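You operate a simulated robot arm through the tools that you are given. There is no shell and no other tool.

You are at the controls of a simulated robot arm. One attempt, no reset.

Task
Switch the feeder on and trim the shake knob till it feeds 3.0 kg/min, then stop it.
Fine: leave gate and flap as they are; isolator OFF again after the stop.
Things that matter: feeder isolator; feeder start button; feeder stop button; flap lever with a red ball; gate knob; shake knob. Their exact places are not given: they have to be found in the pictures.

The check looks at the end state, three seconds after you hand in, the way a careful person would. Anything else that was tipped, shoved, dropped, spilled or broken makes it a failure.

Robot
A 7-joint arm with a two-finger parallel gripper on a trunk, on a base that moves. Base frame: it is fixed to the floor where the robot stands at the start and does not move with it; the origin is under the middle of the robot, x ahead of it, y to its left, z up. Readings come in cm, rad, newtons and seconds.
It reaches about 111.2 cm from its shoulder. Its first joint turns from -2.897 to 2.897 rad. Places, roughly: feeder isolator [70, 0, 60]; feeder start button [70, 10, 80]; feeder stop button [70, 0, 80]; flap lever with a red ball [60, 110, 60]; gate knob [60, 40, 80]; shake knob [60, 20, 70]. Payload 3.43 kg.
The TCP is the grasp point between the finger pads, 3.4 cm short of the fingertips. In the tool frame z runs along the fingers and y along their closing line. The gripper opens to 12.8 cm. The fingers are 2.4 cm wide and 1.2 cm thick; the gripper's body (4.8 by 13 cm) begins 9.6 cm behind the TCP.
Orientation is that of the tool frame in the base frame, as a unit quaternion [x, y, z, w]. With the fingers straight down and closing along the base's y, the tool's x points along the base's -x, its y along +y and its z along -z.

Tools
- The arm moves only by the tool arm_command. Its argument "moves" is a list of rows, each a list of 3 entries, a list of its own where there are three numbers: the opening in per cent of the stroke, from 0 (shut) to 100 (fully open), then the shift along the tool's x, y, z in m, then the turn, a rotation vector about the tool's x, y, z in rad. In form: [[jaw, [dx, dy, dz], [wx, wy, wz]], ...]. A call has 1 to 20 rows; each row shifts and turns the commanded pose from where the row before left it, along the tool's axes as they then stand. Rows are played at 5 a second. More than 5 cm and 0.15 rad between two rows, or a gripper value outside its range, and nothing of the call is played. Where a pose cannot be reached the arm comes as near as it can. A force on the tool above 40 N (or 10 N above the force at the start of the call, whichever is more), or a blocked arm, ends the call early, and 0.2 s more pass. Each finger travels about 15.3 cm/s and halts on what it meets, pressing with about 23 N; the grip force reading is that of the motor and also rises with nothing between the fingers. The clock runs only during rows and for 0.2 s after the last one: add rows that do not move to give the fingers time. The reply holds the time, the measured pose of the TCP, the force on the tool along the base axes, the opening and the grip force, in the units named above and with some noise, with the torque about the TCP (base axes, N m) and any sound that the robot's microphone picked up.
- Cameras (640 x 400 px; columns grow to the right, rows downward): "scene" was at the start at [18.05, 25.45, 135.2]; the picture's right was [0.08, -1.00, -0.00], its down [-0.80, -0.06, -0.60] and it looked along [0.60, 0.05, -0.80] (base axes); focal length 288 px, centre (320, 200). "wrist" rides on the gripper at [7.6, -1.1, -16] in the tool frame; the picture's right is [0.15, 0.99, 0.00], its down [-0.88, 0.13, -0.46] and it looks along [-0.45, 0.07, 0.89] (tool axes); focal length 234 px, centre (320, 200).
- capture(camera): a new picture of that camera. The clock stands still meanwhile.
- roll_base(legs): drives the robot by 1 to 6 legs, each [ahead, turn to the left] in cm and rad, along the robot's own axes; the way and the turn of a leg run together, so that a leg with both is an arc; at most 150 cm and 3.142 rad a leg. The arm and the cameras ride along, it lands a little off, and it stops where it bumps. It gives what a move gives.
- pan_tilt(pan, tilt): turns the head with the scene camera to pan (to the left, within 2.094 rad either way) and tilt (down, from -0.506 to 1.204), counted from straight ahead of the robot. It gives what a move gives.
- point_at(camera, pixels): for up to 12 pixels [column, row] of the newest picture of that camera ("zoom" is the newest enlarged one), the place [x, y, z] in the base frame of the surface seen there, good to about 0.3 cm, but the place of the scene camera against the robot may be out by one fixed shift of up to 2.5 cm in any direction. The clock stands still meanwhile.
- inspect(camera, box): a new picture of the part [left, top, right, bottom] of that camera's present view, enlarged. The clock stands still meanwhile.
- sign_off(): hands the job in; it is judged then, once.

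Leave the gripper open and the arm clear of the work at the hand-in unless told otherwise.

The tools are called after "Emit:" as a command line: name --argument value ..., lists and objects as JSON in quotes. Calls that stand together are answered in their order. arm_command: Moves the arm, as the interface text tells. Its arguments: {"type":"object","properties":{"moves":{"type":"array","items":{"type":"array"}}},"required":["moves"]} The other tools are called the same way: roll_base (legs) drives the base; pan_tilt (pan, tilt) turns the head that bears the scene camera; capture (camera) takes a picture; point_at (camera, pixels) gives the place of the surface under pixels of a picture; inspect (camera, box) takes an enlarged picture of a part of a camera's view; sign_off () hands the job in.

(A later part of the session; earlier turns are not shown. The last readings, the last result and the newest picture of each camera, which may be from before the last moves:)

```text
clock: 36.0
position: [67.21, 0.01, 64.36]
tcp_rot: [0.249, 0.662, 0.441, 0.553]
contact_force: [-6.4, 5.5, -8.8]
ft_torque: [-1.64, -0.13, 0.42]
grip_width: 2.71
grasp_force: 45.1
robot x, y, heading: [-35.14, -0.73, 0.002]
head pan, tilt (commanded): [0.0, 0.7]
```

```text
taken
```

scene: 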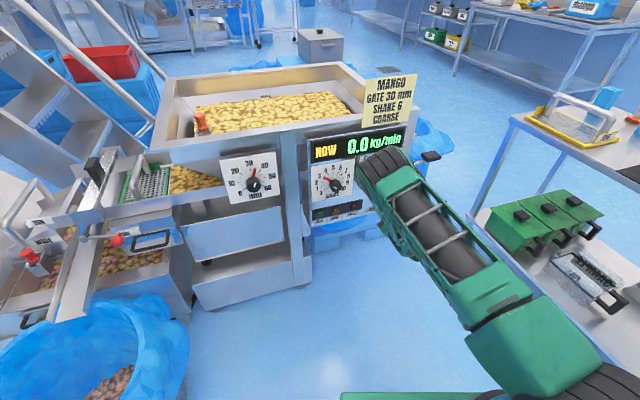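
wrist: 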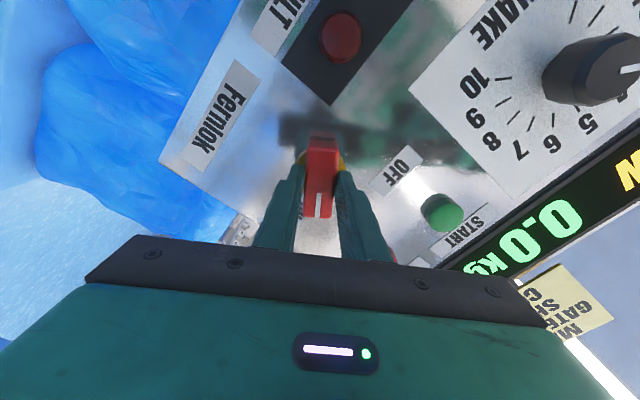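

Torque about the axis rose to 1.6 N·m and the grip width grew to 2.71 – it feels like the end stop at ~90° of travel. I'll zoom in on the handle and labels.

Emit:
inspect --camera "wrist" --box '[230, 110, 430, 260]'

```text
2.67 times, centred on (330, 185) of wrist
```

zoom: 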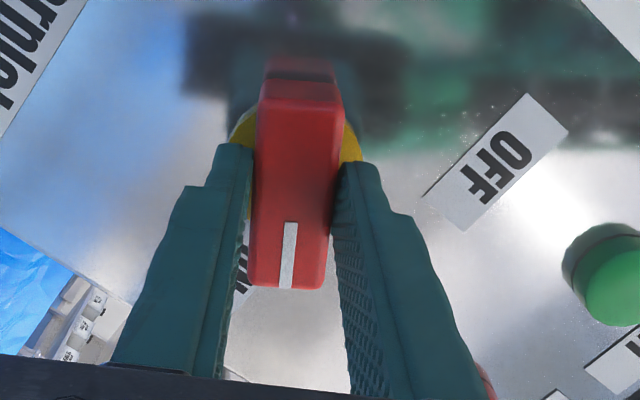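

The mark points at about 54° right of vertical, with the ON label a bit further clockwise. I'll push a small 0.1 rad more to tell whether it's an end stop or a detent.

Emit:
arm_command --moves '[[5, [0, 0, 0], [0, 0, 0.05]], [5, [0, 0, 0], [0, 0, 0.05]]]'

Emit:
inspect --camera "wrist" --box '[230, 110, 430, 260]'

```text
clock: 36.6
position: [67.17, 0.04, 64.54]
tcp_rot: [0.281, 0.648, 0.468, 0.531]
contact_force: [-12.3, 5.1, 4.1]
ft_torque: [-1.81, -0.6, -0.46]
grip_width: 2.97
grasp_force: 45.2
robot x, y, heading: [-34.93, -1.03, 0.003]
head pan, tilt (commanded): [0.0, 0.7]
```

```text
2.67 times, centred on (330, 185) of wrist
```

zoom: 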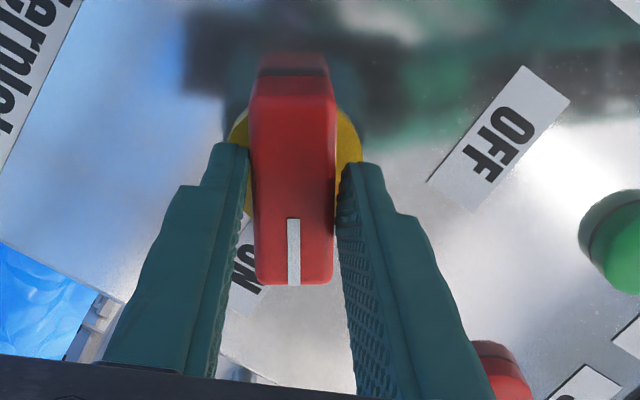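

The handle stays while the fingers twist on it (width 2.97), so it's at its ON end stop. I turn back 0.15 rad to relax, open to 40% and retreat 12 cm straight out.

Emit:
arm_command --moves '[[5, [0, 0, 0], [0, 0, -0.08]], [5, [0, 0, 0], [0, 0, -0.05]], [20, [0, 0, 0], [0, 0, 0]], [40, [0, 0, 0], [0, 0, 0]], [40, [0, 0, 0], [0, 0, 0]], [40, [0, 0, -0.03], [0, 0, 0]], [40, [0, 0, -0.03], [0, 0, 0]], [40, [0, 0, -0.03], [0, 0, 0]], [40, [0, 0, -0.03], [0, 0, 0]], [40, [0, 0, 0], [0, 0, 0]]]'

Emit:
capture --camera "wrist"

Emit:
capture --camera "scene"

```text
clock: 38.8
position: [55.74, -3.93, 64.4]
tcp_rot: [0.239, 0.666, 0.432, 0.559]
contact_force: [-0.9, -0.4, 0.1]
ft_torque: [-0.04, 0.01, -0.01]
grip_width: 5.12
grasp_force: 0.1
robot x, y, heading: [-34.95, -0.31, -0.006]
head pan, tilt (commanded): [0.0, 0.7]
```

```text
taken
```

wrist: 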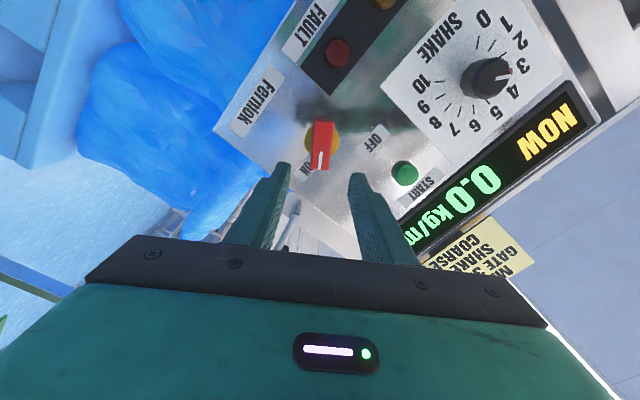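

```text
taken
```

scene: 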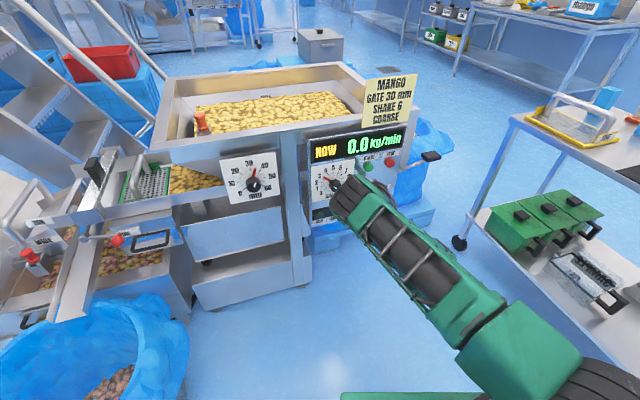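

The isolator now stands with its mark toward ON. Next: roll back −1.0 rad to upright, shut the jaw, and move in front of START (s≈16.5, z≈76.7), still 12+ cm off the panel.

Emit:
arm_command --moves '[[20, [0, 0, 0], [0, 0, -0.143]], [0, [0, 0, 0], [0, 0, -0.143]], [0, [0, 0, 0], [0, 0, -0.143]], [0, [0, 0, 0], [0, 0, -0.143]], [0, [0, 0, 0], [0, 0, -0.143]], [0, [0, 0, 0], [0, 0, -0.143]], [0, [0, 0, 0], [0, 0, -0.143]], [0, [-0.041, 0.0157, 0], [0, 0, 0]], [0, [-0.041, 0.0157, 0], [0, 0, 0]], [0, [-0.041, 0.0157, 0], [0, 0, 0]], [0, [0, 0, 0], [0, 0, 0]]]'

Emit:
capture --camera "wrist"

Emit:
capture --camera "scene"

```text
clock: 41.2
position: [54.38, 0.35, 76.79]
tcp_rot: [-0.109, 0.699, 0.111, 0.698]
contact_force: [-0.2, 0.4, -1.0]
ft_torque: [-0.02, -0.01, -0.02]
grip_width: 0.0
grasp_force: 22.8
robot x, y, heading: [-35.21, -0.18, -0.0]
head pan, tilt (commanded): [0.0, 0.7]
```

```text
taken
```

wrist: 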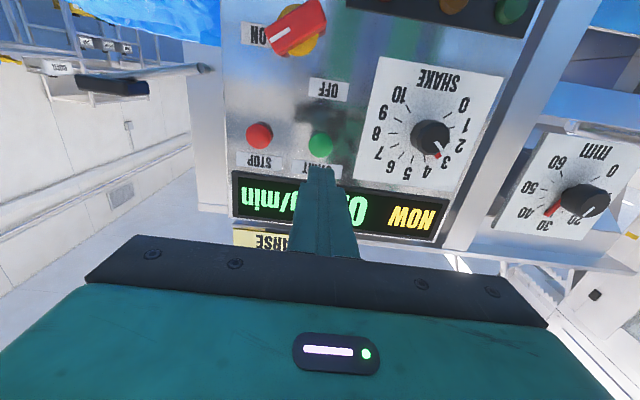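

```text
taken
```

scene: 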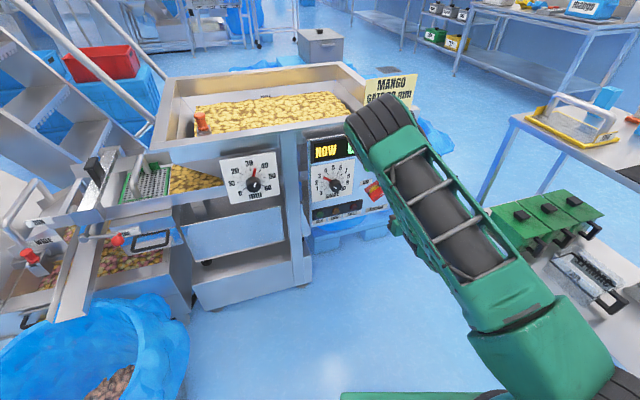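

START is at (321,144), which by geometry is within 0.3 cm of the finger axis. I advance 11.5 cm, stopping just short of the button.

Emit:
arm_command --moves '[[0, [0, 0.002, 0.03], [0, 0, 0]], [0, [0, 0, 0.03], [0, 0, 0]], [0, [0, 0, 0.03], [0, 0, 0]], [0, [0, 0, 0.02], [0, 0, 0]], [0, [0, 0, 0.005], [0, 0, 0]], [0, [0, 0, 0], [0, 0, 0]]]'

Emit:
capture --camera "wrist"

Emit:
capture --camera "scene"

```text
clock: 42.6
position: [65.1, 4.46, 76.67]
tcp_rot: [-0.11, 0.699, 0.111, 0.698]
contact_force: [0.7, 0.5, 0.3]
ft_torque: [0.0, -0.02, 0.0]
grip_width: 0.0
grasp_force: 22.7
robot x, y, heading: [-35.25, -0.61, 0.002]
head pan, tilt (commanded): [0.0, 0.7]
```

```text
taken
```

wrist: 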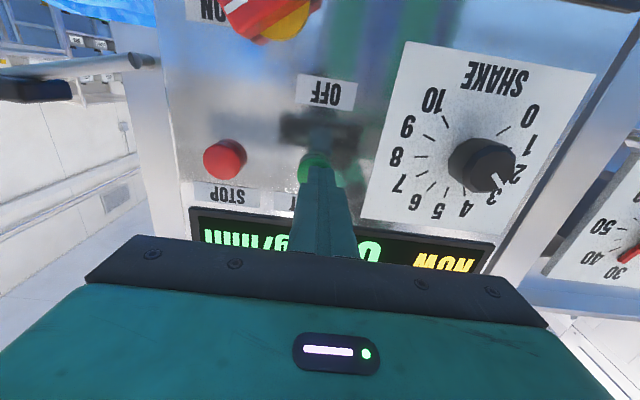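

```text
taken
```

scene: 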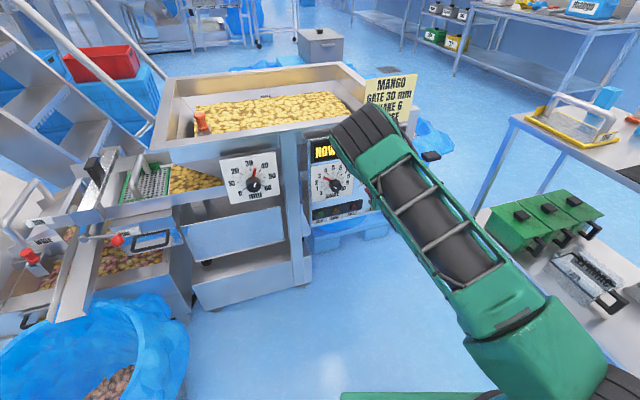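

The finger tips sit just before the START button. I press in 2 mm steps (up to ~1 cm), watching force and sound.

Emit:
arm_command --moves '[[0, [0, 0, 0.003], [0, 0, 0]], [0, [0, 0, 0.002], [0, 0, 0]], [0, [0, 0, 0.002], [0, 0, 0]], [0, [0, 0, 0.002], [0, 0, 0]]]'

Emit:
inspect --camera "wrist" --box '[180, 100, 520, 280]'

```text
clock: 43.6
position: [65.83, 4.67, 76.66]
tcp_rot: [-0.11, 0.699, 0.112, 0.697]
contact_force: [-0.7, -0.2, 0.6]
ft_torque: [0.0, -0.03, -0.05]
grip_width: 0.0
grasp_force: 23.3
robot x, y, heading: [-34.99, -0.43, -0.003]
head pan, tilt (commanded): [0.0, 0.7]
```

```text
1.88 times, centred on (350, 190) of wrist
```

zoom: 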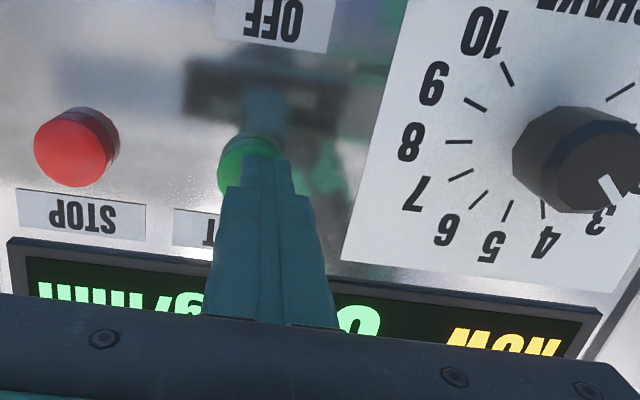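

No contact force yet. I continue pressing in 2 mm steps.

Emit:
arm_command --moves '[[0, [0, 0, 0.002], [0, 0, 0]], [0, [0, 0, 0.002], [0, 0, 0]], [0, [0, 0, 0.002], [0, 0, 0]]]'

```text
clock: 44.4
position: [66.4, 4.82, 76.69]
tcp_rot: [-0.11, 0.699, 0.112, 0.697]
contact_force: [-5.7, 1.4, 0.3]
ft_torque: [0.01, -0.02, 0.09]
grip_width: 0.0
grasp_force: 22.8
robot x, y, heading: [-35.67, -0.32, 0.002]
head pan, tilt (commanded): [0.0, 0.7]
heard: click
```

A click was heard with ~6 N. I back off 12 cm and look at the display and RUN lamp.

Emit:
arm_command --moves '[[0, [0, 0, -0.02], [0, 0, 0]], [0, [0, 0, -0.04], [0, 0, 0]], [0, [0, 0, -0.04], [0, 0, 0]], [0, [0, 0, -0.03], [0, 0, 0]]]'

Emit:
capture --camera "wrist"

Emit:
capture --camera "scene"

```text
clock: 45.4
position: [54.14, 0.73, 76.58]
tcp_rot: [-0.109, 0.699, 0.111, 0.698]
contact_force: [-0.3, 0.1, 0.9]
ft_torque: [0.01, -0.02, -0.02]
grip_width: 0.0
grasp_force: 23.2
robot x, y, heading: [-35.27, -0.2, -0.003]
head pan, tilt (commanded): [0.0, 0.7]
```

```text
taken
```

wrist: 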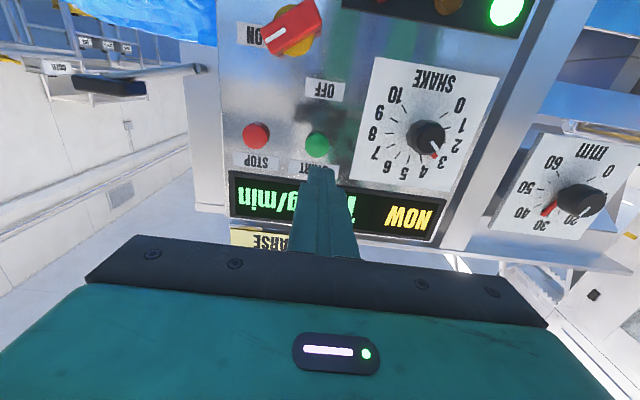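

```text
taken
```

scene: 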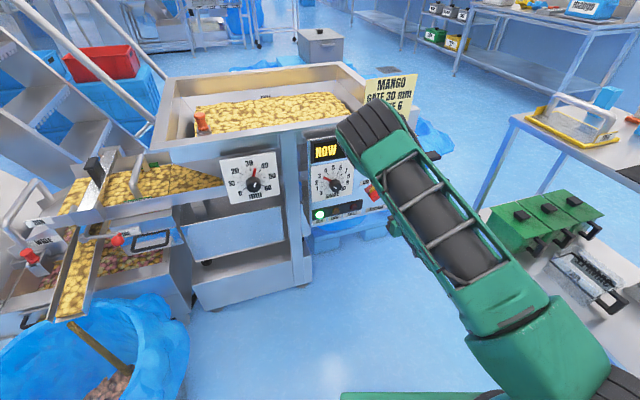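

The feeder runs: RUN lamp lit and product is flowing off to the bin at the left. Now I measure the shake knob (around (426,137)) via zoom.

Emit:
inspect --camera "wrist" --box '[350, 60, 500, 200]'

Emit:
point_at --camera "wrist" --pixels '[[426, 135], [420, 138], [432, 136], [426, 128], [428, 145], [412, 135], [440, 130], [434, 154], [380, 65], [495, 75], [355, 178], [438, 192]]'

```text
2.86 times, centred on (425, 130) of wrist
```

zoom: 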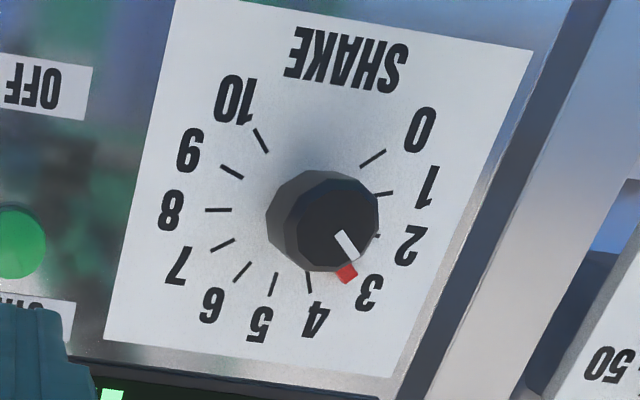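

```text
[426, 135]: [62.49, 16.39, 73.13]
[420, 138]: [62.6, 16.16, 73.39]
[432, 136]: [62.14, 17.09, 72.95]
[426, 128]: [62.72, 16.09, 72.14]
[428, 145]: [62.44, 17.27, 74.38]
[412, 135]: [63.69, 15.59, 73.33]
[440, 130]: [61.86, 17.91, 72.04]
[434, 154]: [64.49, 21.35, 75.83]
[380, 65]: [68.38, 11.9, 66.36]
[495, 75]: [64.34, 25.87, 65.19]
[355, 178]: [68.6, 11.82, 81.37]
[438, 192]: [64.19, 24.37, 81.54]
```

Knob front-face centre ≈ s 3.05, z 73.0, d 64.4, about 3.3–3.6 cm across; its pointer reads ~2.7. I move in front of it (left 13.2 cm, down 3.6 cm), open to 50% and roll −0.5 rad to leave room for turning clockwise.

Emit:
arm_command --moves '[[50, [0.009, 0.033, 0], [0, 0, 0]], [50, [0.009, 0.033, 0], [0, 0, 0]], [50, [0.009, 0.033, 0], [0, 0, 0]], [50, [0.009, 0.033, 0], [0, 0, 0]], [50, [0, 0, 0], [0, 0, -0.125]], [50, [0, 0, 0], [0, 0, -0.125]], [50, [0, 0, 0], [0, 0, -0.125]], [50, [0, 0, 0], [0, 0, -0.125]], [50, [0, 0, 0], [0, 0, 0]]]'

Emit:
capture --camera "wrist"

Emit:
capture --camera "scene"

```text
clock: 47.4
position: [50.2, 13.51, 73.2]
tcp_rot: [-0.281, 0.65, -0.065, 0.703]
contact_force: [-0.2, 0.1, -0.1]
ft_torque: [0.04, 0.04, 0.0]
grip_width: 6.38
grasp_force: 0.1
robot x, y, heading: [-35.27, -0.53, -0.004]
head pan, tilt (commanded): [0.0, 0.7]
```

```text
taken
```

wrist: 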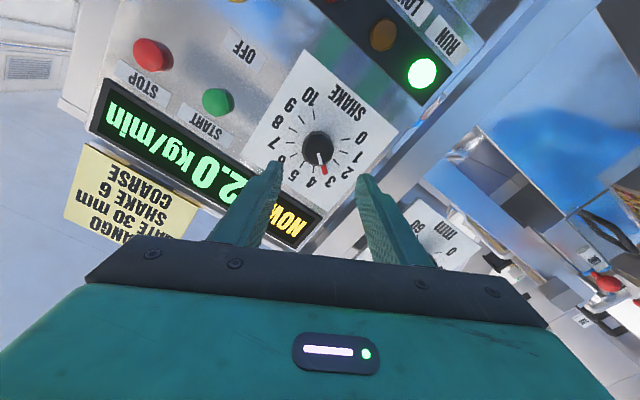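

```text
taken
```

scene: 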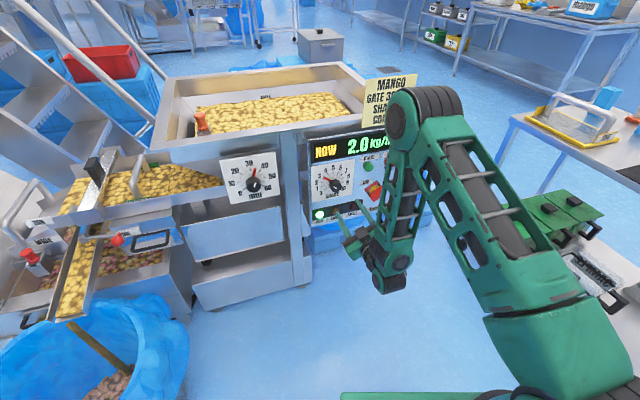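

The display reads 2.0 kg/min at shake ≈2.7, visible in both pictures. I need it up to 3.0, so a clockwise turn of perhaps 1.3 units. I'll zoom on the knob to centre the gripper.

Emit:
inspect --camera "wrist" --box '[250, 80, 390, 220]'

```text
2.86 times, centred on (320, 150) of wrist
```

zoom: 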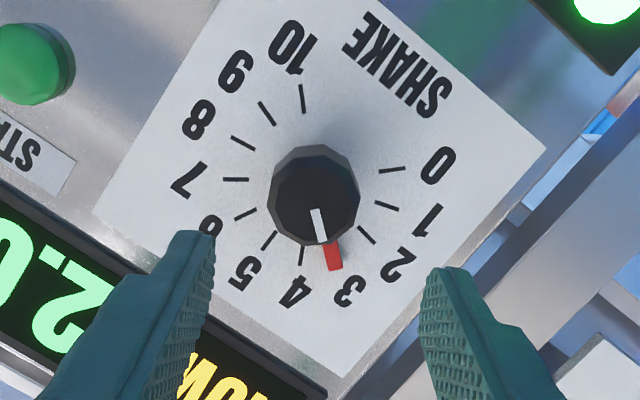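

The knob face is centred within 0.2 cm of the tool axis. I advance 11.2 cm so the fingers straddle the knob with tips ~2 cm off the panel.

Emit:
arm_command --moves '[[50, [0.001, -0.0015, 0.025], [0, 0, 0]], [50, [0, 0, 0.025], [0, 0, 0]], [50, [0, 0, 0.025], [0, 0, 0]], [50, [0, 0, 0.022], [0, 0, 0]], [50, [0, 0, 0.015], [0, 0, 0]], [50, [0, 0, 0], [0, 0, 0]]]'

Emit:
capture --camera "wrist"

Emit:
capture --camera "scene"

```text
clock: 48.8
position: [60.67, 16.84, 72.93]
tcp_rot: [-0.28, 0.65, -0.065, 0.703]
contact_force: [1.0, -0.3, -0.3]
ft_torque: [-0.01, 0.03, 0.02]
grip_width: 6.38
grasp_force: 0.0
robot x, y, heading: [-35.27, -0.44, 0.005]
head pan, tilt (commanded): [0.0, 0.7]
```

```text
taken
```

wrist: 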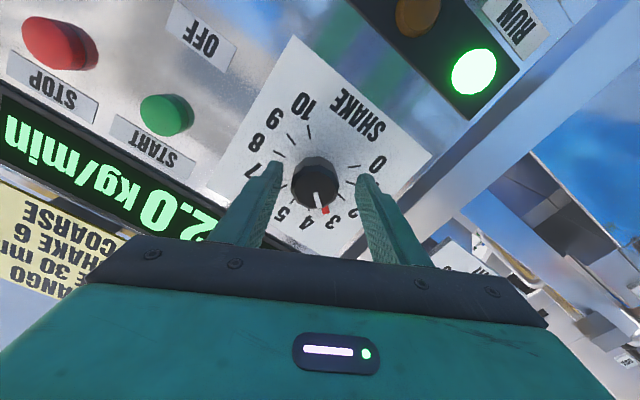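

```text
taken
```

scene: 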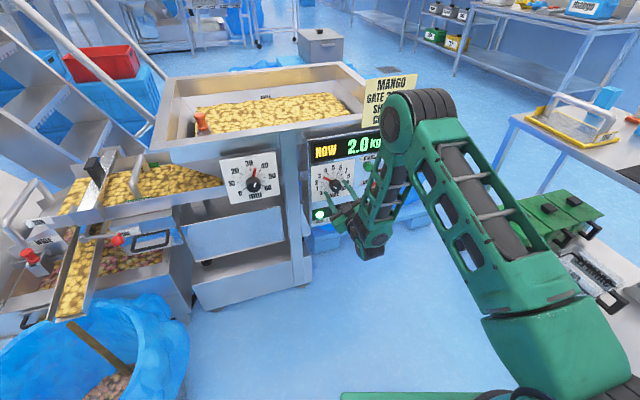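

The knob is between the fingers and 2.0 remains visible at (180,210). I close on the knob.

Emit:
arm_command --moves '[[35, [0, 0, 0], [0, 0, 0]], [25, [0, 0, 0], [0, 0, 0]], [20, [0, 0, 0], [0, 0, 0]], [20, [0, 0, 0], [0, 0, 0]]]'

Emit:
inspect --camera "wrist" --box '[220, 110, 420, 260]'

```text
clock: 49.8
position: [60.87, 16.55, 73.07]
tcp_rot: [-0.279, 0.649, -0.066, 0.705]
contact_force: [10.3, -29.0, 16.3]
ft_torque: [0.27, -0.38, -1.13]
grip_width: 4.11
grasp_force: 44.6
robot x, y, heading: [-35.22, -0.17, 0.006]
head pan, tilt (commanded): [0.0, 0.7]
```

```text
2.67 times, centred on (320, 185) of wrist
```

zoom: 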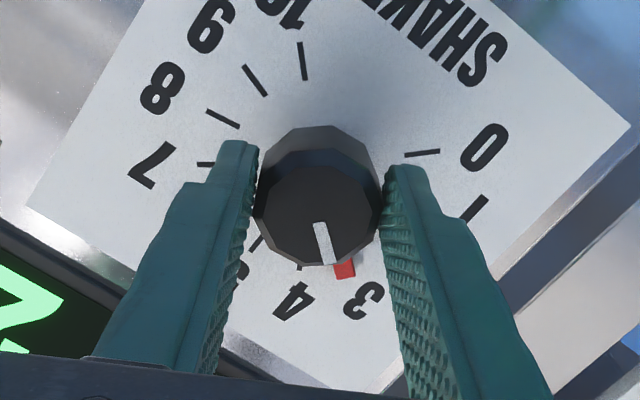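

Gripped at 4.11 cm, but with ~35 N sideways along −tool y: the gripper is a few mm off-centre. I shift the command 3.5 mm along −y to relieve that.

Emit:
arm_command --moves '[[20, [0, -0.002, 0], [0, 0, 0]], [20, [0, -0.0015, 0], [0, 0, 0]]]'

```text
clock: 50.4
position: [60.82, 16.61, 73.16]
tcp_rot: [-0.28, 0.651, -0.063, 0.703]
contact_force: [12.0, -12.4, 1.4]
ft_torque: [0.22, -0.47, -0.32]
grip_width: 4.08
grasp_force: 45.0
robot x, y, heading: [-35.14, -0.35, 0.001]
head pan, tilt (commanded): [0.0, 0.7]
```

Force eased to ~17 N. Now I turn clockwise 0.3 rad and look at the reading.

Emit:
arm_command --moves '[[20, [0, 0, 0], [0, 0, 0.1]], [20, [0, 0, 0], [0, 0, 0.1]], [20, [0, 0, 0], [0, 0, 0.1]], [20, [0, 0, 0], [0, 0, 0]]]'

Emit:
capture --camera "wrist"

Emit:
inspect --camera "scene" --box '[290, 120, 430, 230]'

```text
clock: 51.4
position: [60.83, 16.64, 73.1]
tcp_rot: [-0.179, 0.686, 0.043, 0.703]
contact_force: [4.7, 15.8, -18.6]
ft_torque: [-0.3, 0.71, 0.47]
grip_width: 4.11
grasp_force: 45.5
robot x, y, heading: [-35.36, -0.24, 0.006]
head pan, tilt (commanded): [0.0, 0.7]
```

```text
taken
```

wrist: 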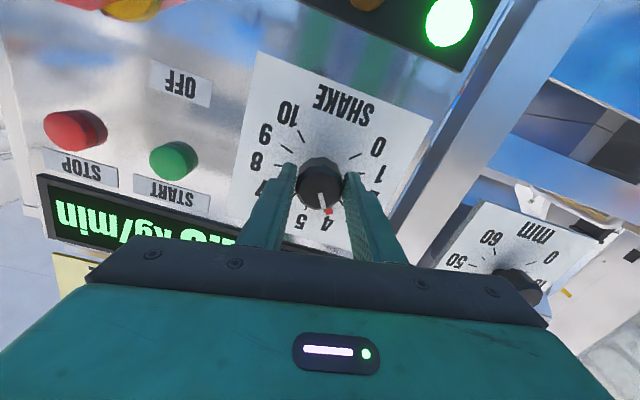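

```text
3.64 times, centred on (360, 175) of scene
```

zoom: 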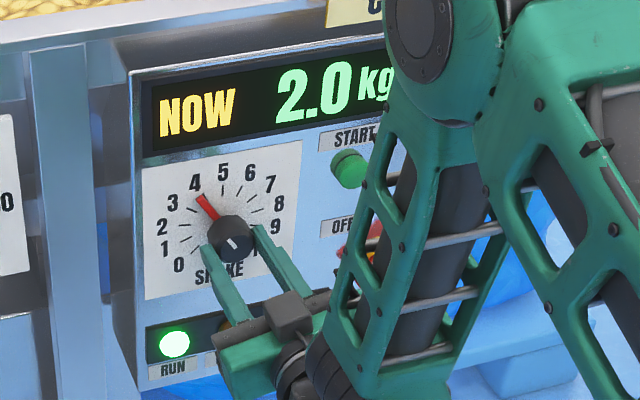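

The pointer moved to about 3.7 but the display still shows 2.0 – perhaps it lags. I wait two seconds and read again.

Emit:
arm_command --moves '[[20, [0, 0, 0], [0, 0, 0]], [20, [0, 0, 0], [0, 0, 0]], [20, [0, 0, 0], [0, 0, 0]], [20, [0, 0, 0], [0, 0, 0]], [20, [0, 0, 0], [0, 0, 0]], [20, [0, 0, 0], [0, 0, 0]], [20, [0, 0, 0], [0, 0, 0]], [20, [0, 0, 0], [0, 0, 0]], [20, [0, 0, 0], [0, 0, 0]], [20, [0, 0, 0], [0, 0, 0]]]'

Emit:
inspect --camera "scene" --box '[290, 120, 430, 230]'

```text
clock: 52.9
position: [59.8, 16.48, 74.07]
tcp_rot: [-0.18, 0.684, 0.04, 0.706]
contact_force: [23.7, 8.3, -26.0]
ft_torque: [-0.27, 0.94, -0.16]
grip_width: 4.05
grasp_force: 44.9
robot x, y, heading: [-35.43, -0.13, 0.001]
head pan, tilt (commanded): [0.0, 0.7]
stopped in row 7: the force on the tool passed its limit at 40 N (the readings are from after the stop); the commanded pose is now the measured one
```

```text
3.64 times, centred on (360, 175) of scene
```

zoom: 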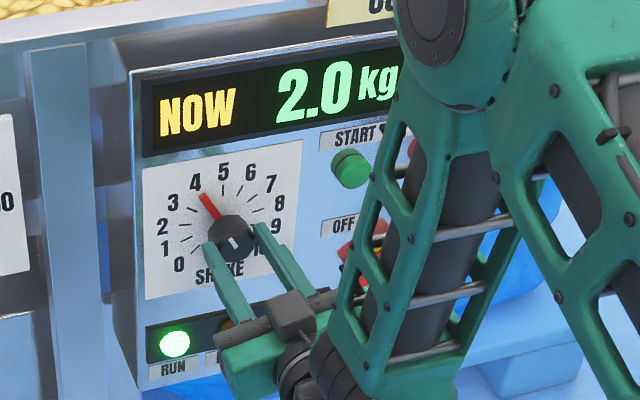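

The arm crept about 1 cm while gripping and hit 40 N, so holding the knob for long isn't good. I open the jaw now, retreat slightly along the axis, and watch the reading with the knob free.

Emit:
arm_command --moves '[[35, [0, 0, 0], [0, 0, 0]], [50, [0, 0, 0], [0, 0, 0]], [50, [0, 0, 0], [0, 0, 0]]]'

Emit:
capture --camera "wrist"

Emit:
inspect --camera "scene" --box '[290, 120, 430, 230]'

```text
clock: 53.7
position: [59.87, 16.61, 74.48]
tcp_rot: [-0.181, 0.681, 0.042, 0.709]
contact_force: [0.1, 0.0, 0.4]
ft_torque: [-0.01, -0.02, 0.02]
grip_width: 6.4
grasp_force: 0.1
robot x, y, heading: [-35.84, -0.29, 0.001]
head pan, tilt (commanded): [0.0, 0.7]
```

```text
taken
```

wrist: 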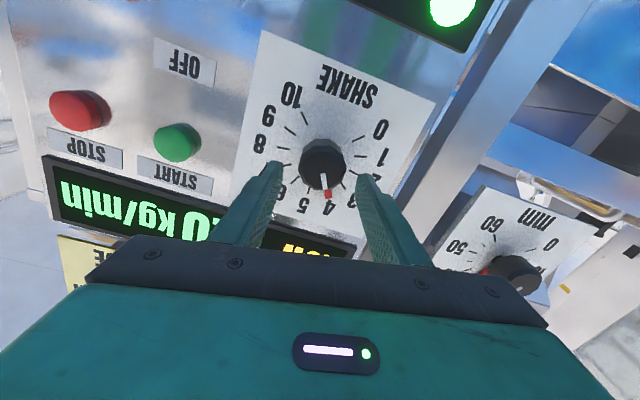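

```text
3.64 times, centred on (360, 175) of scene
```

zoom: 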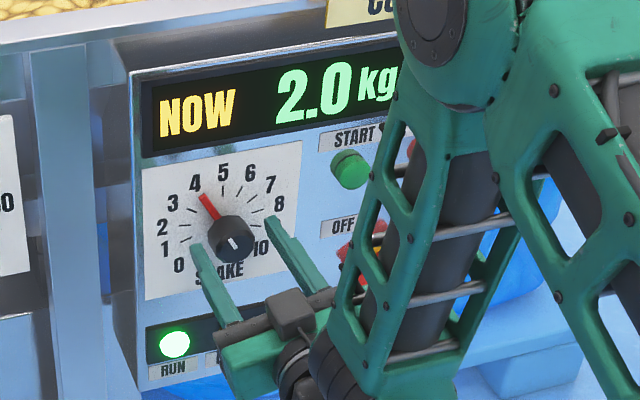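

The knob is free and its pointer is at ~4, while the display shows 2.0. I wait 4 s without touching anything and read again.

Emit:
arm_command --moves '[[50, [0, 0, -0.01], [0, 0, 0]], [50, [0, 0, 0], [0, 0, 0]], [50, [0, 0, 0], [0, 0, 0]], [50, [0, 0, 0], [0, 0, 0]], [50, [0, 0, 0], [0, 0, 0]], [50, [0, 0, 0], [0, 0, 0]], [50, [0, 0, 0], [0, 0, 0]], [50, [0, 0, 0], [0, 0, 0]], [50, [0, 0, 0], [0, 0, 0]], [50, [0, 0, 0], [0, 0, 0]], [50, [0, 0, 0], [0, 0, 0]], [50, [0, 0, 0], [0, 0, 0]]]'

Emit:
capture --camera "scene"

Emit:
inspect --camera "scene" --box '[290, 120, 430, 230]'

```text
clock: 56.3
position: [58.83, 16.27, 74.39]
tcp_rot: [-0.181, 0.681, 0.042, 0.709]
contact_force: [0.3, 0.0, 0.8]
ft_torque: [-0.01, 0.04, -0.04]
grip_width: 6.4
grasp_force: 0.1
robot x, y, heading: [-35.26, -0.76, 0.003]
head pan, tilt (commanded): [0.0, 0.7]
```

```text
taken
```

scene: 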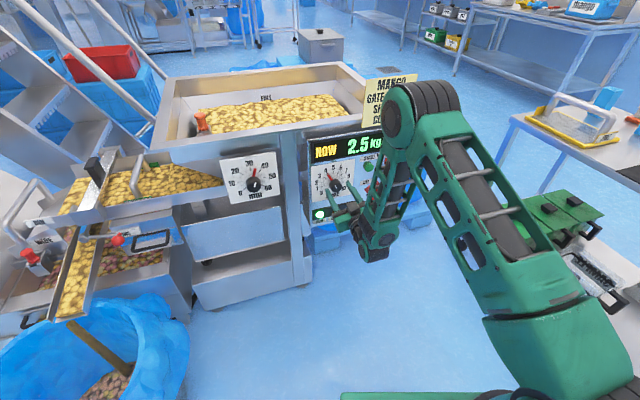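

```text
3.64 times, centred on (360, 175) of scene
```

zoom: 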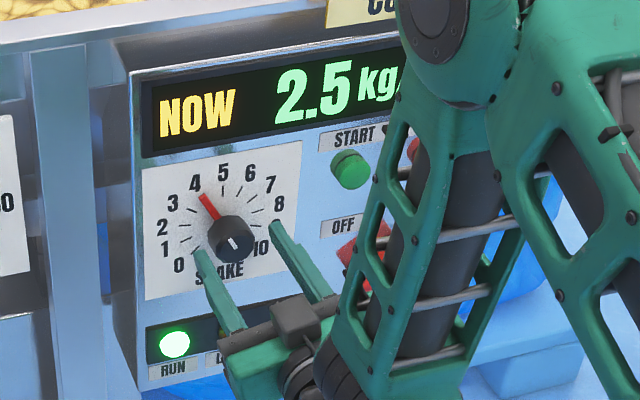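

It has now jumped to 2.5, so the display updates with a lag of several seconds. The hopper level is dropping slowly. I wait 2 s more to see if 2.5 is settled and take a look from the wrist for re-centring.

Emit:
arm_command --moves '[[50, [0, 0, -0.01], [0, 0, 0]], [50, [0, 0, 0], [0, 0, 0]], [50, [0, 0, 0], [0, 0, 0]], [50, [0, 0, 0], [0, 0, 0]], [50, [0, 0, 0], [0, 0, 0]], [50, [0, 0, 0], [0, 0, 0]], [50, [0, 0, 0], [0, 0, 0]], [50, [0, 0, 0], [0, 0, 0]]]'

Emit:
inspect --camera "wrist" --box '[240, 90, 400, 230]'

Emit:
inspect --camera "scene" --box '[290, 120, 430, 230]'

```text
clock: 58.1
position: [58.19, 16.12, 74.54]
tcp_rot: [-0.179, 0.681, 0.041, 0.709]
contact_force: [0.0, -0.6, 0.0]
ft_torque: [0.02, -0.01, 0.0]
grip_width: 6.41
grasp_force: 0.0
robot x, y, heading: [-35.23, -0.6, -0.002]
head pan, tilt (commanded): [0.0, 0.7]
```

```text
2.86 times, centred on (320, 160) of wrist
```

zoom: 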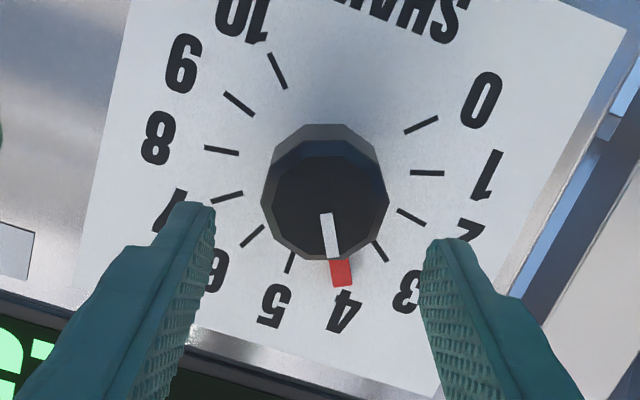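

```text
3.64 times, centred on (360, 175) of scene
```

zoom: 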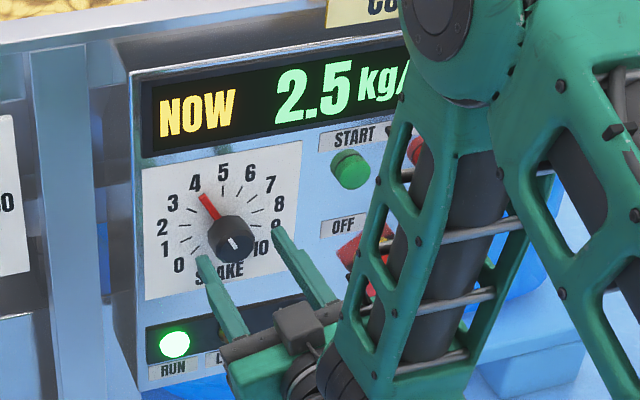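

Settled at 2.5 with the pointer at about 3.95; originally it was ~3.1 for 2.0, so the rate is roughly 0.635 × setting and 3.0 should be near 4.7 (≈ +0.36 rad). I re-centre (1.4 cm down), go in and close on the knob.

Emit:
arm_command --moves '[[50, [0.0142, -0.001, 0], [0, 0, 0]], [50, [0, 0, 0.014], [0, 0, 0]], [50, [0, 0, 0.0125], [0, 0, 0]], [50, [0, 0, 0], [0, 0, 0]], [35, [0, 0, 0], [0, 0, 0]], [25, [0, 0, 0], [0, 0, 0]], [25, [0, 0, 0], [0, 0, 0]]]'

Emit:
inspect --camera "wrist" --box '[240, 110, 400, 250]'

```text
clock: 59.7
position: [60.6, 16.49, 73.23]
tcp_rot: [-0.179, 0.681, 0.042, 0.708]
contact_force: [-0.3, 13.1, -3.6]
ft_torque: [-0.09, 0.1, 0.45]
grip_width: 4.04
grasp_force: 44.7
robot x, y, heading: [-35.19, -0.61, 0.002]
head pan, tilt (commanded): [0.0, 0.7]
```

```text
2.86 times, centred on (320, 180) of wrist
```

zoom: 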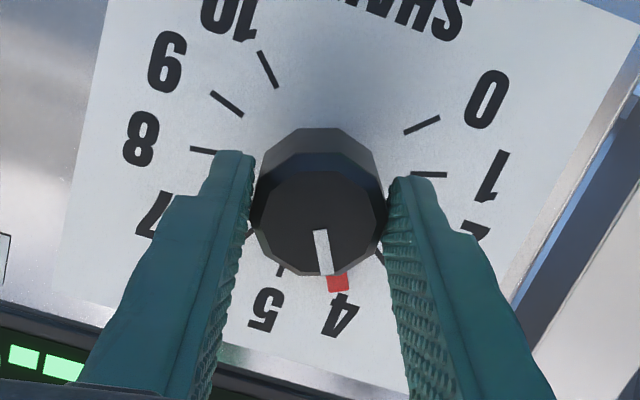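

Well centred now (13 N). I turn clockwise 0.34 rad in 4 steps and then open right away, to avoid creeping while gripped.

Emit:
arm_command --moves '[[25, [0, 0.001, 0], [0, 0, 0.085]], [25, [0, 0, 0], [0, 0, 0.085]], [25, [0, 0, 0], [0, 0, 0.085]], [25, [0, 0, 0], [0, 0, 0.085]], [25, [0, 0, 0], [0, 0, 0]], [40, [0, 0, 0], [0, 0, 0]], [50, [0, 0, 0], [0, 0, 0]]]'

Emit:
inspect --camera "wrist" --box '[240, 110, 400, 250]'

```text
clock: 61.3
position: [60.59, 16.56, 73.11]
tcp_rot: [-0.062, 0.701, 0.16, 0.692]
contact_force: [-0.2, 0.2, 0.3]
ft_torque: [0.0, 0.01, -0.01]
grip_width: 6.41
grasp_force: 0.0
robot x, y, heading: [-35.17, -0.25, 0.003]
head pan, tilt (commanded): [0.0, 0.7]
```

```text
2.86 times, centred on (320, 180) of wrist
```

zoom: 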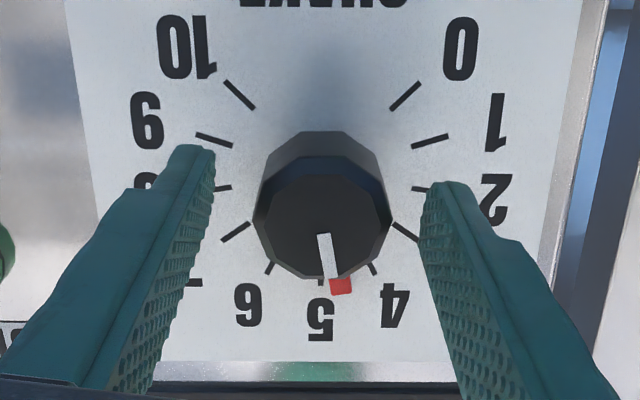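

The pointer is now at about 4.7. I back off 2 cm and wait ~4 s for the reading to settle.

Emit:
arm_command --moves '[[50, [0, 0, -0.01], [0, 0, 0]], [50, [0, 0, -0.01], [0, 0, 0]], [50, [0, 0, 0], [0, 0, 0]], [50, [0, 0, 0], [0, 0, 0]], [50, [0, 0, 0], [0, 0, 0]], [50, [0, 0, 0], [0, 0, 0]], [50, [0, 0, 0], [0, 0, 0]], [50, [0, 0, 0], [0, 0, 0]], [50, [0, 0, 0], [0, 0, 0]], [50, [0, 0, 0], [0, 0, 0]], [50, [0, 0, 0], [0, 0, 0]], [50, [0, 0, 0], [0, 0, 0]], [50, [0, 0, 0], [0, 0, 0]], [50, [0, 0, 0], [0, 0, 0]], [50, [0, 0, 0], [0, 0, 0]], [50, [0, 0, 0], [0, 0, 0]], [50, [0, 0, 0], [0, 0, 0]], [50, [0, 0, 0], [0, 0, 0]]]'

Emit:
inspect --camera "scene" --box '[290, 120, 430, 230]'

Emit:
capture --camera "scene"

```text
clock: 65.1
position: [58.77, 15.91, 72.81]
tcp_rot: [-0.062, 0.701, 0.161, 0.691]
contact_force: [-0.8, 0.1, -0.1]
ft_torque: [-0.03, 0.01, -0.01]
grip_width: 6.38
grasp_force: 0.1
robot x, y, heading: [-35.43, -0.28, 0.0]
head pan, tilt (commanded): [0.0, 0.7]
```

```text
3.64 times, centred on (360, 175) of scene
```

zoom: 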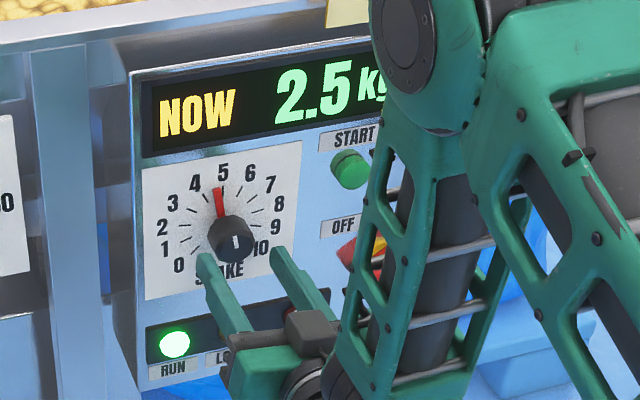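

```text
taken
```

scene: 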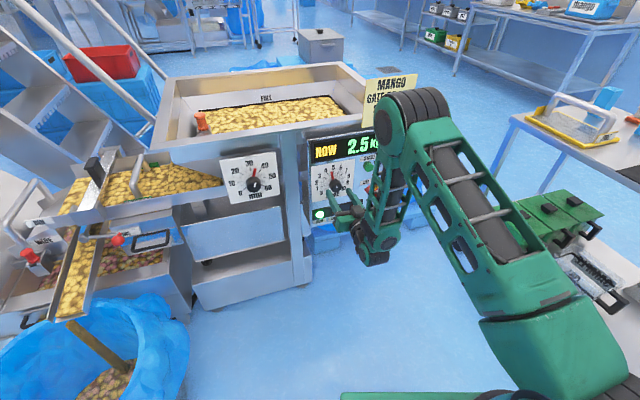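

Still 2.5 after 4 s; the display may refresh only every several seconds. I wait another 2 s.

Emit:
arm_command --moves '[[50, [0, 0, 0], [0, 0, 0]], [50, [0, 0, 0], [0, 0, 0]], [50, [0, 0, 0], [0, 0, 0]], [50, [0, 0, 0], [0, 0, 0]], [50, [0, 0, 0], [0, 0, 0]], [50, [0, 0, 0], [0, 0, 0]], [50, [0, 0, 0], [0, 0, 0]], [50, [0, 0, 0], [0, 0, 0]], [50, [0, 0, 0], [0, 0, 0]], [50, [0, 0, 0], [0, 0, 0]]]'

Emit:
inspect --camera "scene" --box '[290, 120, 430, 230]'

```text
clock: 67.3
position: [58.72, 16.03, 72.91]
tcp_rot: [-0.062, 0.702, 0.161, 0.692]
contact_force: [-0.2, -0.1, 0.1]
ft_torque: [0.01, -0.02, 0.0]
grip_width: 6.37
grasp_force: 0.1
robot x, y, heading: [-35.22, -0.48, 0.001]
head pan, tilt (commanded): [0.0, 0.7]
```

```text
3.64 times, centred on (360, 175) of scene
```

zoom: 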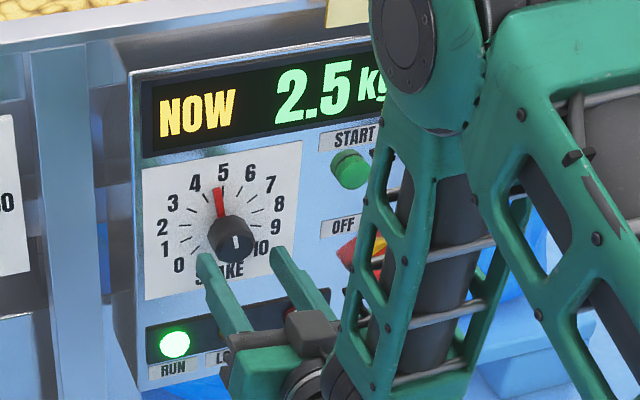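

Still 2.5. I wait another 4 s, since the reading's first change also came late.

Emit:
arm_command --moves '[[50, [0, 0, 0], [0, 0, 0]], [50, [0, 0, 0], [0, 0, 0]], [50, [0, 0, 0], [0, 0, 0]], [50, [0, 0, 0], [0, 0, 0]], [50, [0, 0, 0], [0, 0, 0]], [50, [0, 0, 0], [0, 0, 0]], [50, [0, 0, 0], [0, 0, 0]], [50, [0, 0, 0], [0, 0, 0]], [50, [0, 0, 0], [0, 0, 0]], [50, [0, 0, 0], [0, 0, 0]], [50, [0, 0, 0], [0, 0, 0]], [50, [0, 0, 0], [0, 0, 0]], [50, [0, 0, 0], [0, 0, 0]], [50, [0, 0, 0], [0, 0, 0]], [50, [0, 0, 0], [0, 0, 0]]]'

Emit:
capture --camera "scene"

Emit:
inspect --camera "scene" --box '[290, 120, 430, 230]'

```text
clock: 70.5
position: [58.75, 16.08, 72.95]
tcp_rot: [-0.062, 0.701, 0.161, 0.691]
contact_force: [-0.7, -0.2, 0.1]
ft_torque: [0.01, -0.01, 0.02]
grip_width: 6.42
grasp_force: 0.1
robot x, y, heading: [-35.08, -0.63, -0.002]
head pan, tilt (commanded): [0.0, 0.7]
```

```text
taken
```

scene: 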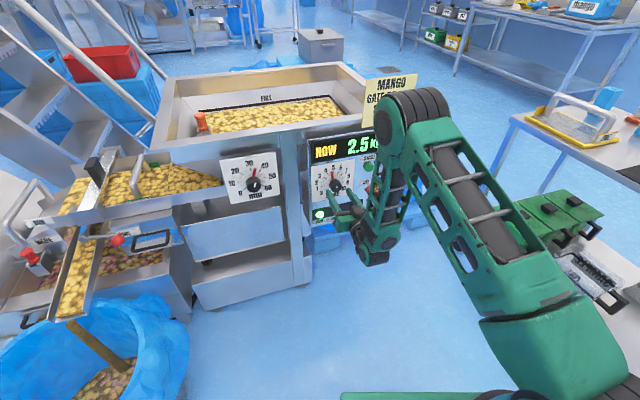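

```text
3.64 times, centred on (360, 175) of scene
```

zoom: 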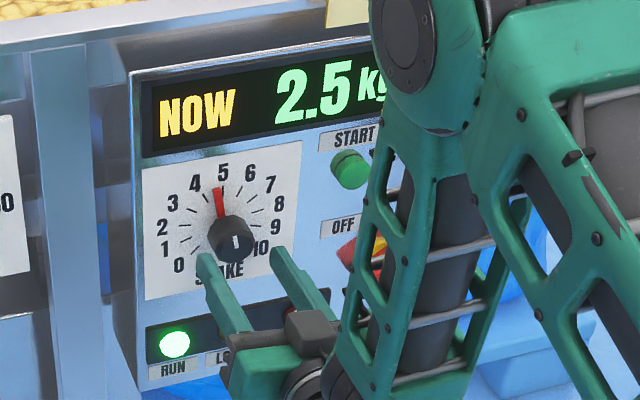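

The reading has stayed at 2.5 for 10 s with the pointer at ~4.75, so the response is not simply proportional (or the display moves in coarse steps). I'll turn further clockwise by 0.2 rad: re-centre, go in, close, turn, open and back off, all in one call.

Emit:
arm_command --moves '[[50, [-0.0018, -0.0009, 0.01], [0, 0, 0]], [50, [0, 0, 0.0115], [0, 0, 0]], [50, [0, 0, 0], [0, 0, 0]], [35, [0, 0, 0], [0, 0, 0]], [25, [0, 0, 0], [0, 0, 0]], [25, [0, 0, 0], [0, 0, 0]], [25, [0, 0, 0], [0, 0, 0.07]], [25, [0, 0, 0], [0, 0, 0.07]], [25, [0, 0, 0], [0, 0, 0.06]], [25, [0, 0, 0], [0, 0, 0]], [40, [0, 0, 0], [0, 0, 0]], [50, [0, 0, 0], [0, 0, 0]], [50, [0, 0, -0.01], [0, 0, 0]], [50, [0, 0, -0.01], [0, 0, 0]]]'

Emit:
inspect --camera "scene" --box '[290, 120, 430, 230]'

Emit:
capture --camera "wrist"

```text
clock: 73.5
position: [58.78, 15.85, 73.18]
tcp_rot: [0.009, 0.704, 0.229, 0.672]
contact_force: [-0.3, 0.8, -0.7]
ft_torque: [0.01, 0.0, 0.01]
grip_width: 6.41
grasp_force: 0.0
robot x, y, heading: [-35.02, -0.32, 0.003]
head pan, tilt (commanded): [0.0, 0.7]
```

```text
3.64 times, centred on (360, 175) of scene
```

zoom: 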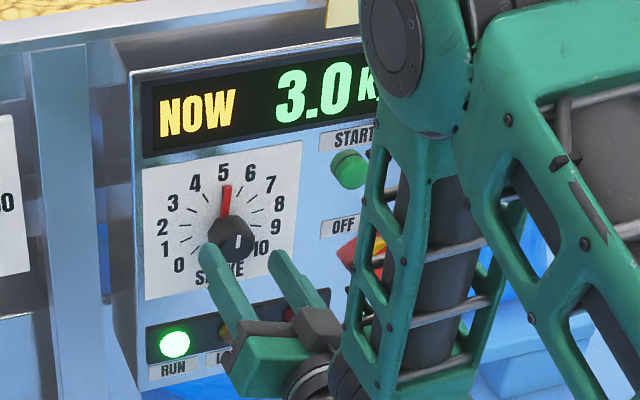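

```text
taken
```

wrist: 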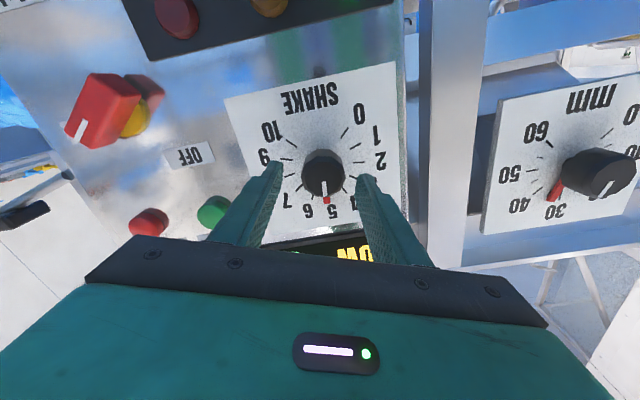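

The display now reads 3.0 with the pointer at ~5.1. I wait 3 s to see whether this is stable.

Emit:
arm_command --moves '[[50, [0, 0, -0.01], [0, 0, 0]], [50, [0, 0, 0], [0, 0, 0]], [50, [0, 0, 0], [0, 0, 0]], [50, [0, 0, 0], [0, 0, 0]], [50, [0, 0, 0], [0, 0, 0]], [50, [0, 0, 0], [0, 0, 0]], [50, [0, 0, 0], [0, 0, 0]], [50, [0, 0, 0], [0, 0, 0]], [50, [0, 0, 0], [0, 0, 0]], [50, [0, 0, 0], [0, 0, 0]], [50, [0, 0, 0], [0, 0, 0]], [50, [0, 0, 0], [0, 0, 0]], [50, [0, 0, 0], [0, 0, 0]], [50, [0, 0, 0], [0, 0, 0]]]'

Emit:
inspect --camera "scene" --box '[290, 120, 430, 230]'

Emit:
inspect --camera "wrist" --box '[230, 80, 410, 230]'

Emit:
capture --camera "scene"

```text
clock: 76.5
position: [57.82, 15.59, 73.07]
tcp_rot: [0.007, 0.704, 0.229, 0.672]
contact_force: [0.1, 0.5, 0.1]
ft_torque: [0.02, -0.02, -0.02]
grip_width: 6.44
grasp_force: 0.0
robot x, y, heading: [-35.37, -0.37, -0.001]
head pan, tilt (commanded): [0.0, 0.7]
```

```text
3.64 times, centred on (360, 175) of scene
```

zoom: 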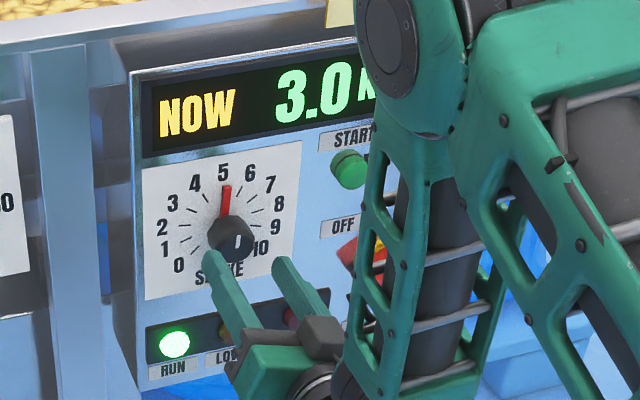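

```text
2.67 times, centred on (320, 155) of wrist
```

zoom: 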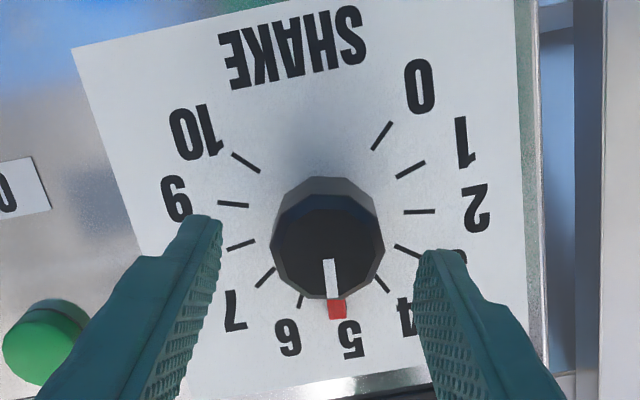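

```text
taken
```

scene: 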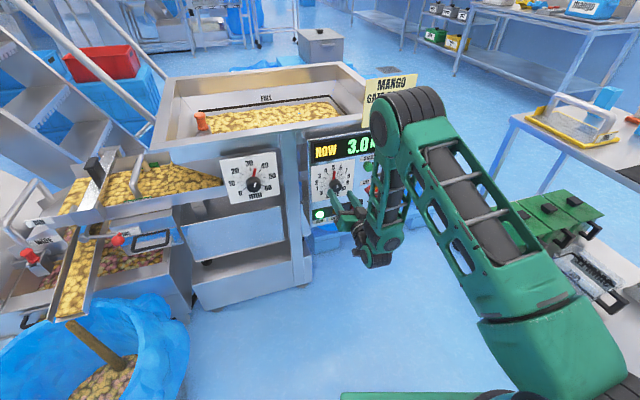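

3.0 is stable for 4 s with the pointer at ≈5.15 (readings so far: 3.1→2.0, 3.9→2.5, 4.6→2.5, 5.15→3.0 – the display looks coarse). I'll wait another 4 s to rule out slow lag before deciding on any fine trim.

Emit:
arm_command --moves '[[50, [0, 0, 0], [0, 0, 0]], [50, [0, 0, 0], [0, 0, 0]], [50, [0, 0, 0], [0, 0, 0]], [50, [0, 0, 0], [0, 0, 0]], [50, [0, 0, 0], [0, 0, 0]], [50, [0, 0, 0], [0, 0, 0]], [50, [0, 0, 0], [0, 0, 0]], [50, [0, 0, 0], [0, 0, 0]], [50, [0, 0, 0], [0, 0, 0]], [50, [0, 0, 0], [0, 0, 0]], [50, [0, 0, 0], [0, 0, 0]], [50, [0, 0, 0], [0, 0, 0]], [50, [0, 0, 0], [0, 0, 0]], [50, [0, 0, 0], [0, 0, 0]], [50, [0, 0, 0], [0, 0, 0]], [50, [0, 0, 0], [0, 0, 0]], [50, [0, 0, 0], [0, 0, 0]], [50, [0, 0, 0], [0, 0, 0]]]'

Emit:
inspect --camera "scene" --box '[300, 120, 400, 220]'

```text
clock: 80.3
position: [57.91, 15.69, 73.27]
tcp_rot: [0.008, 0.704, 0.229, 0.672]
contact_force: [0.6, 0.6, 0.0]
ft_torque: [0.03, -0.01, 0.01]
grip_width: 6.37
grasp_force: 0.1
robot x, y, heading: [-35.55, -0.66, 0.003]
head pan, tilt (commanded): [0.0, 0.7]
```

```text
4.00 times, centred on (350, 170) of scene
```

zoom: 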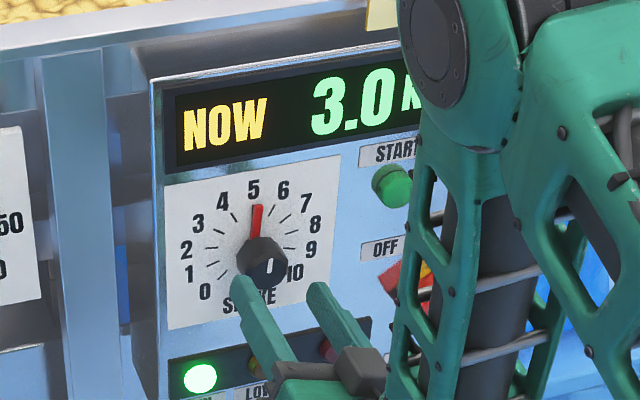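

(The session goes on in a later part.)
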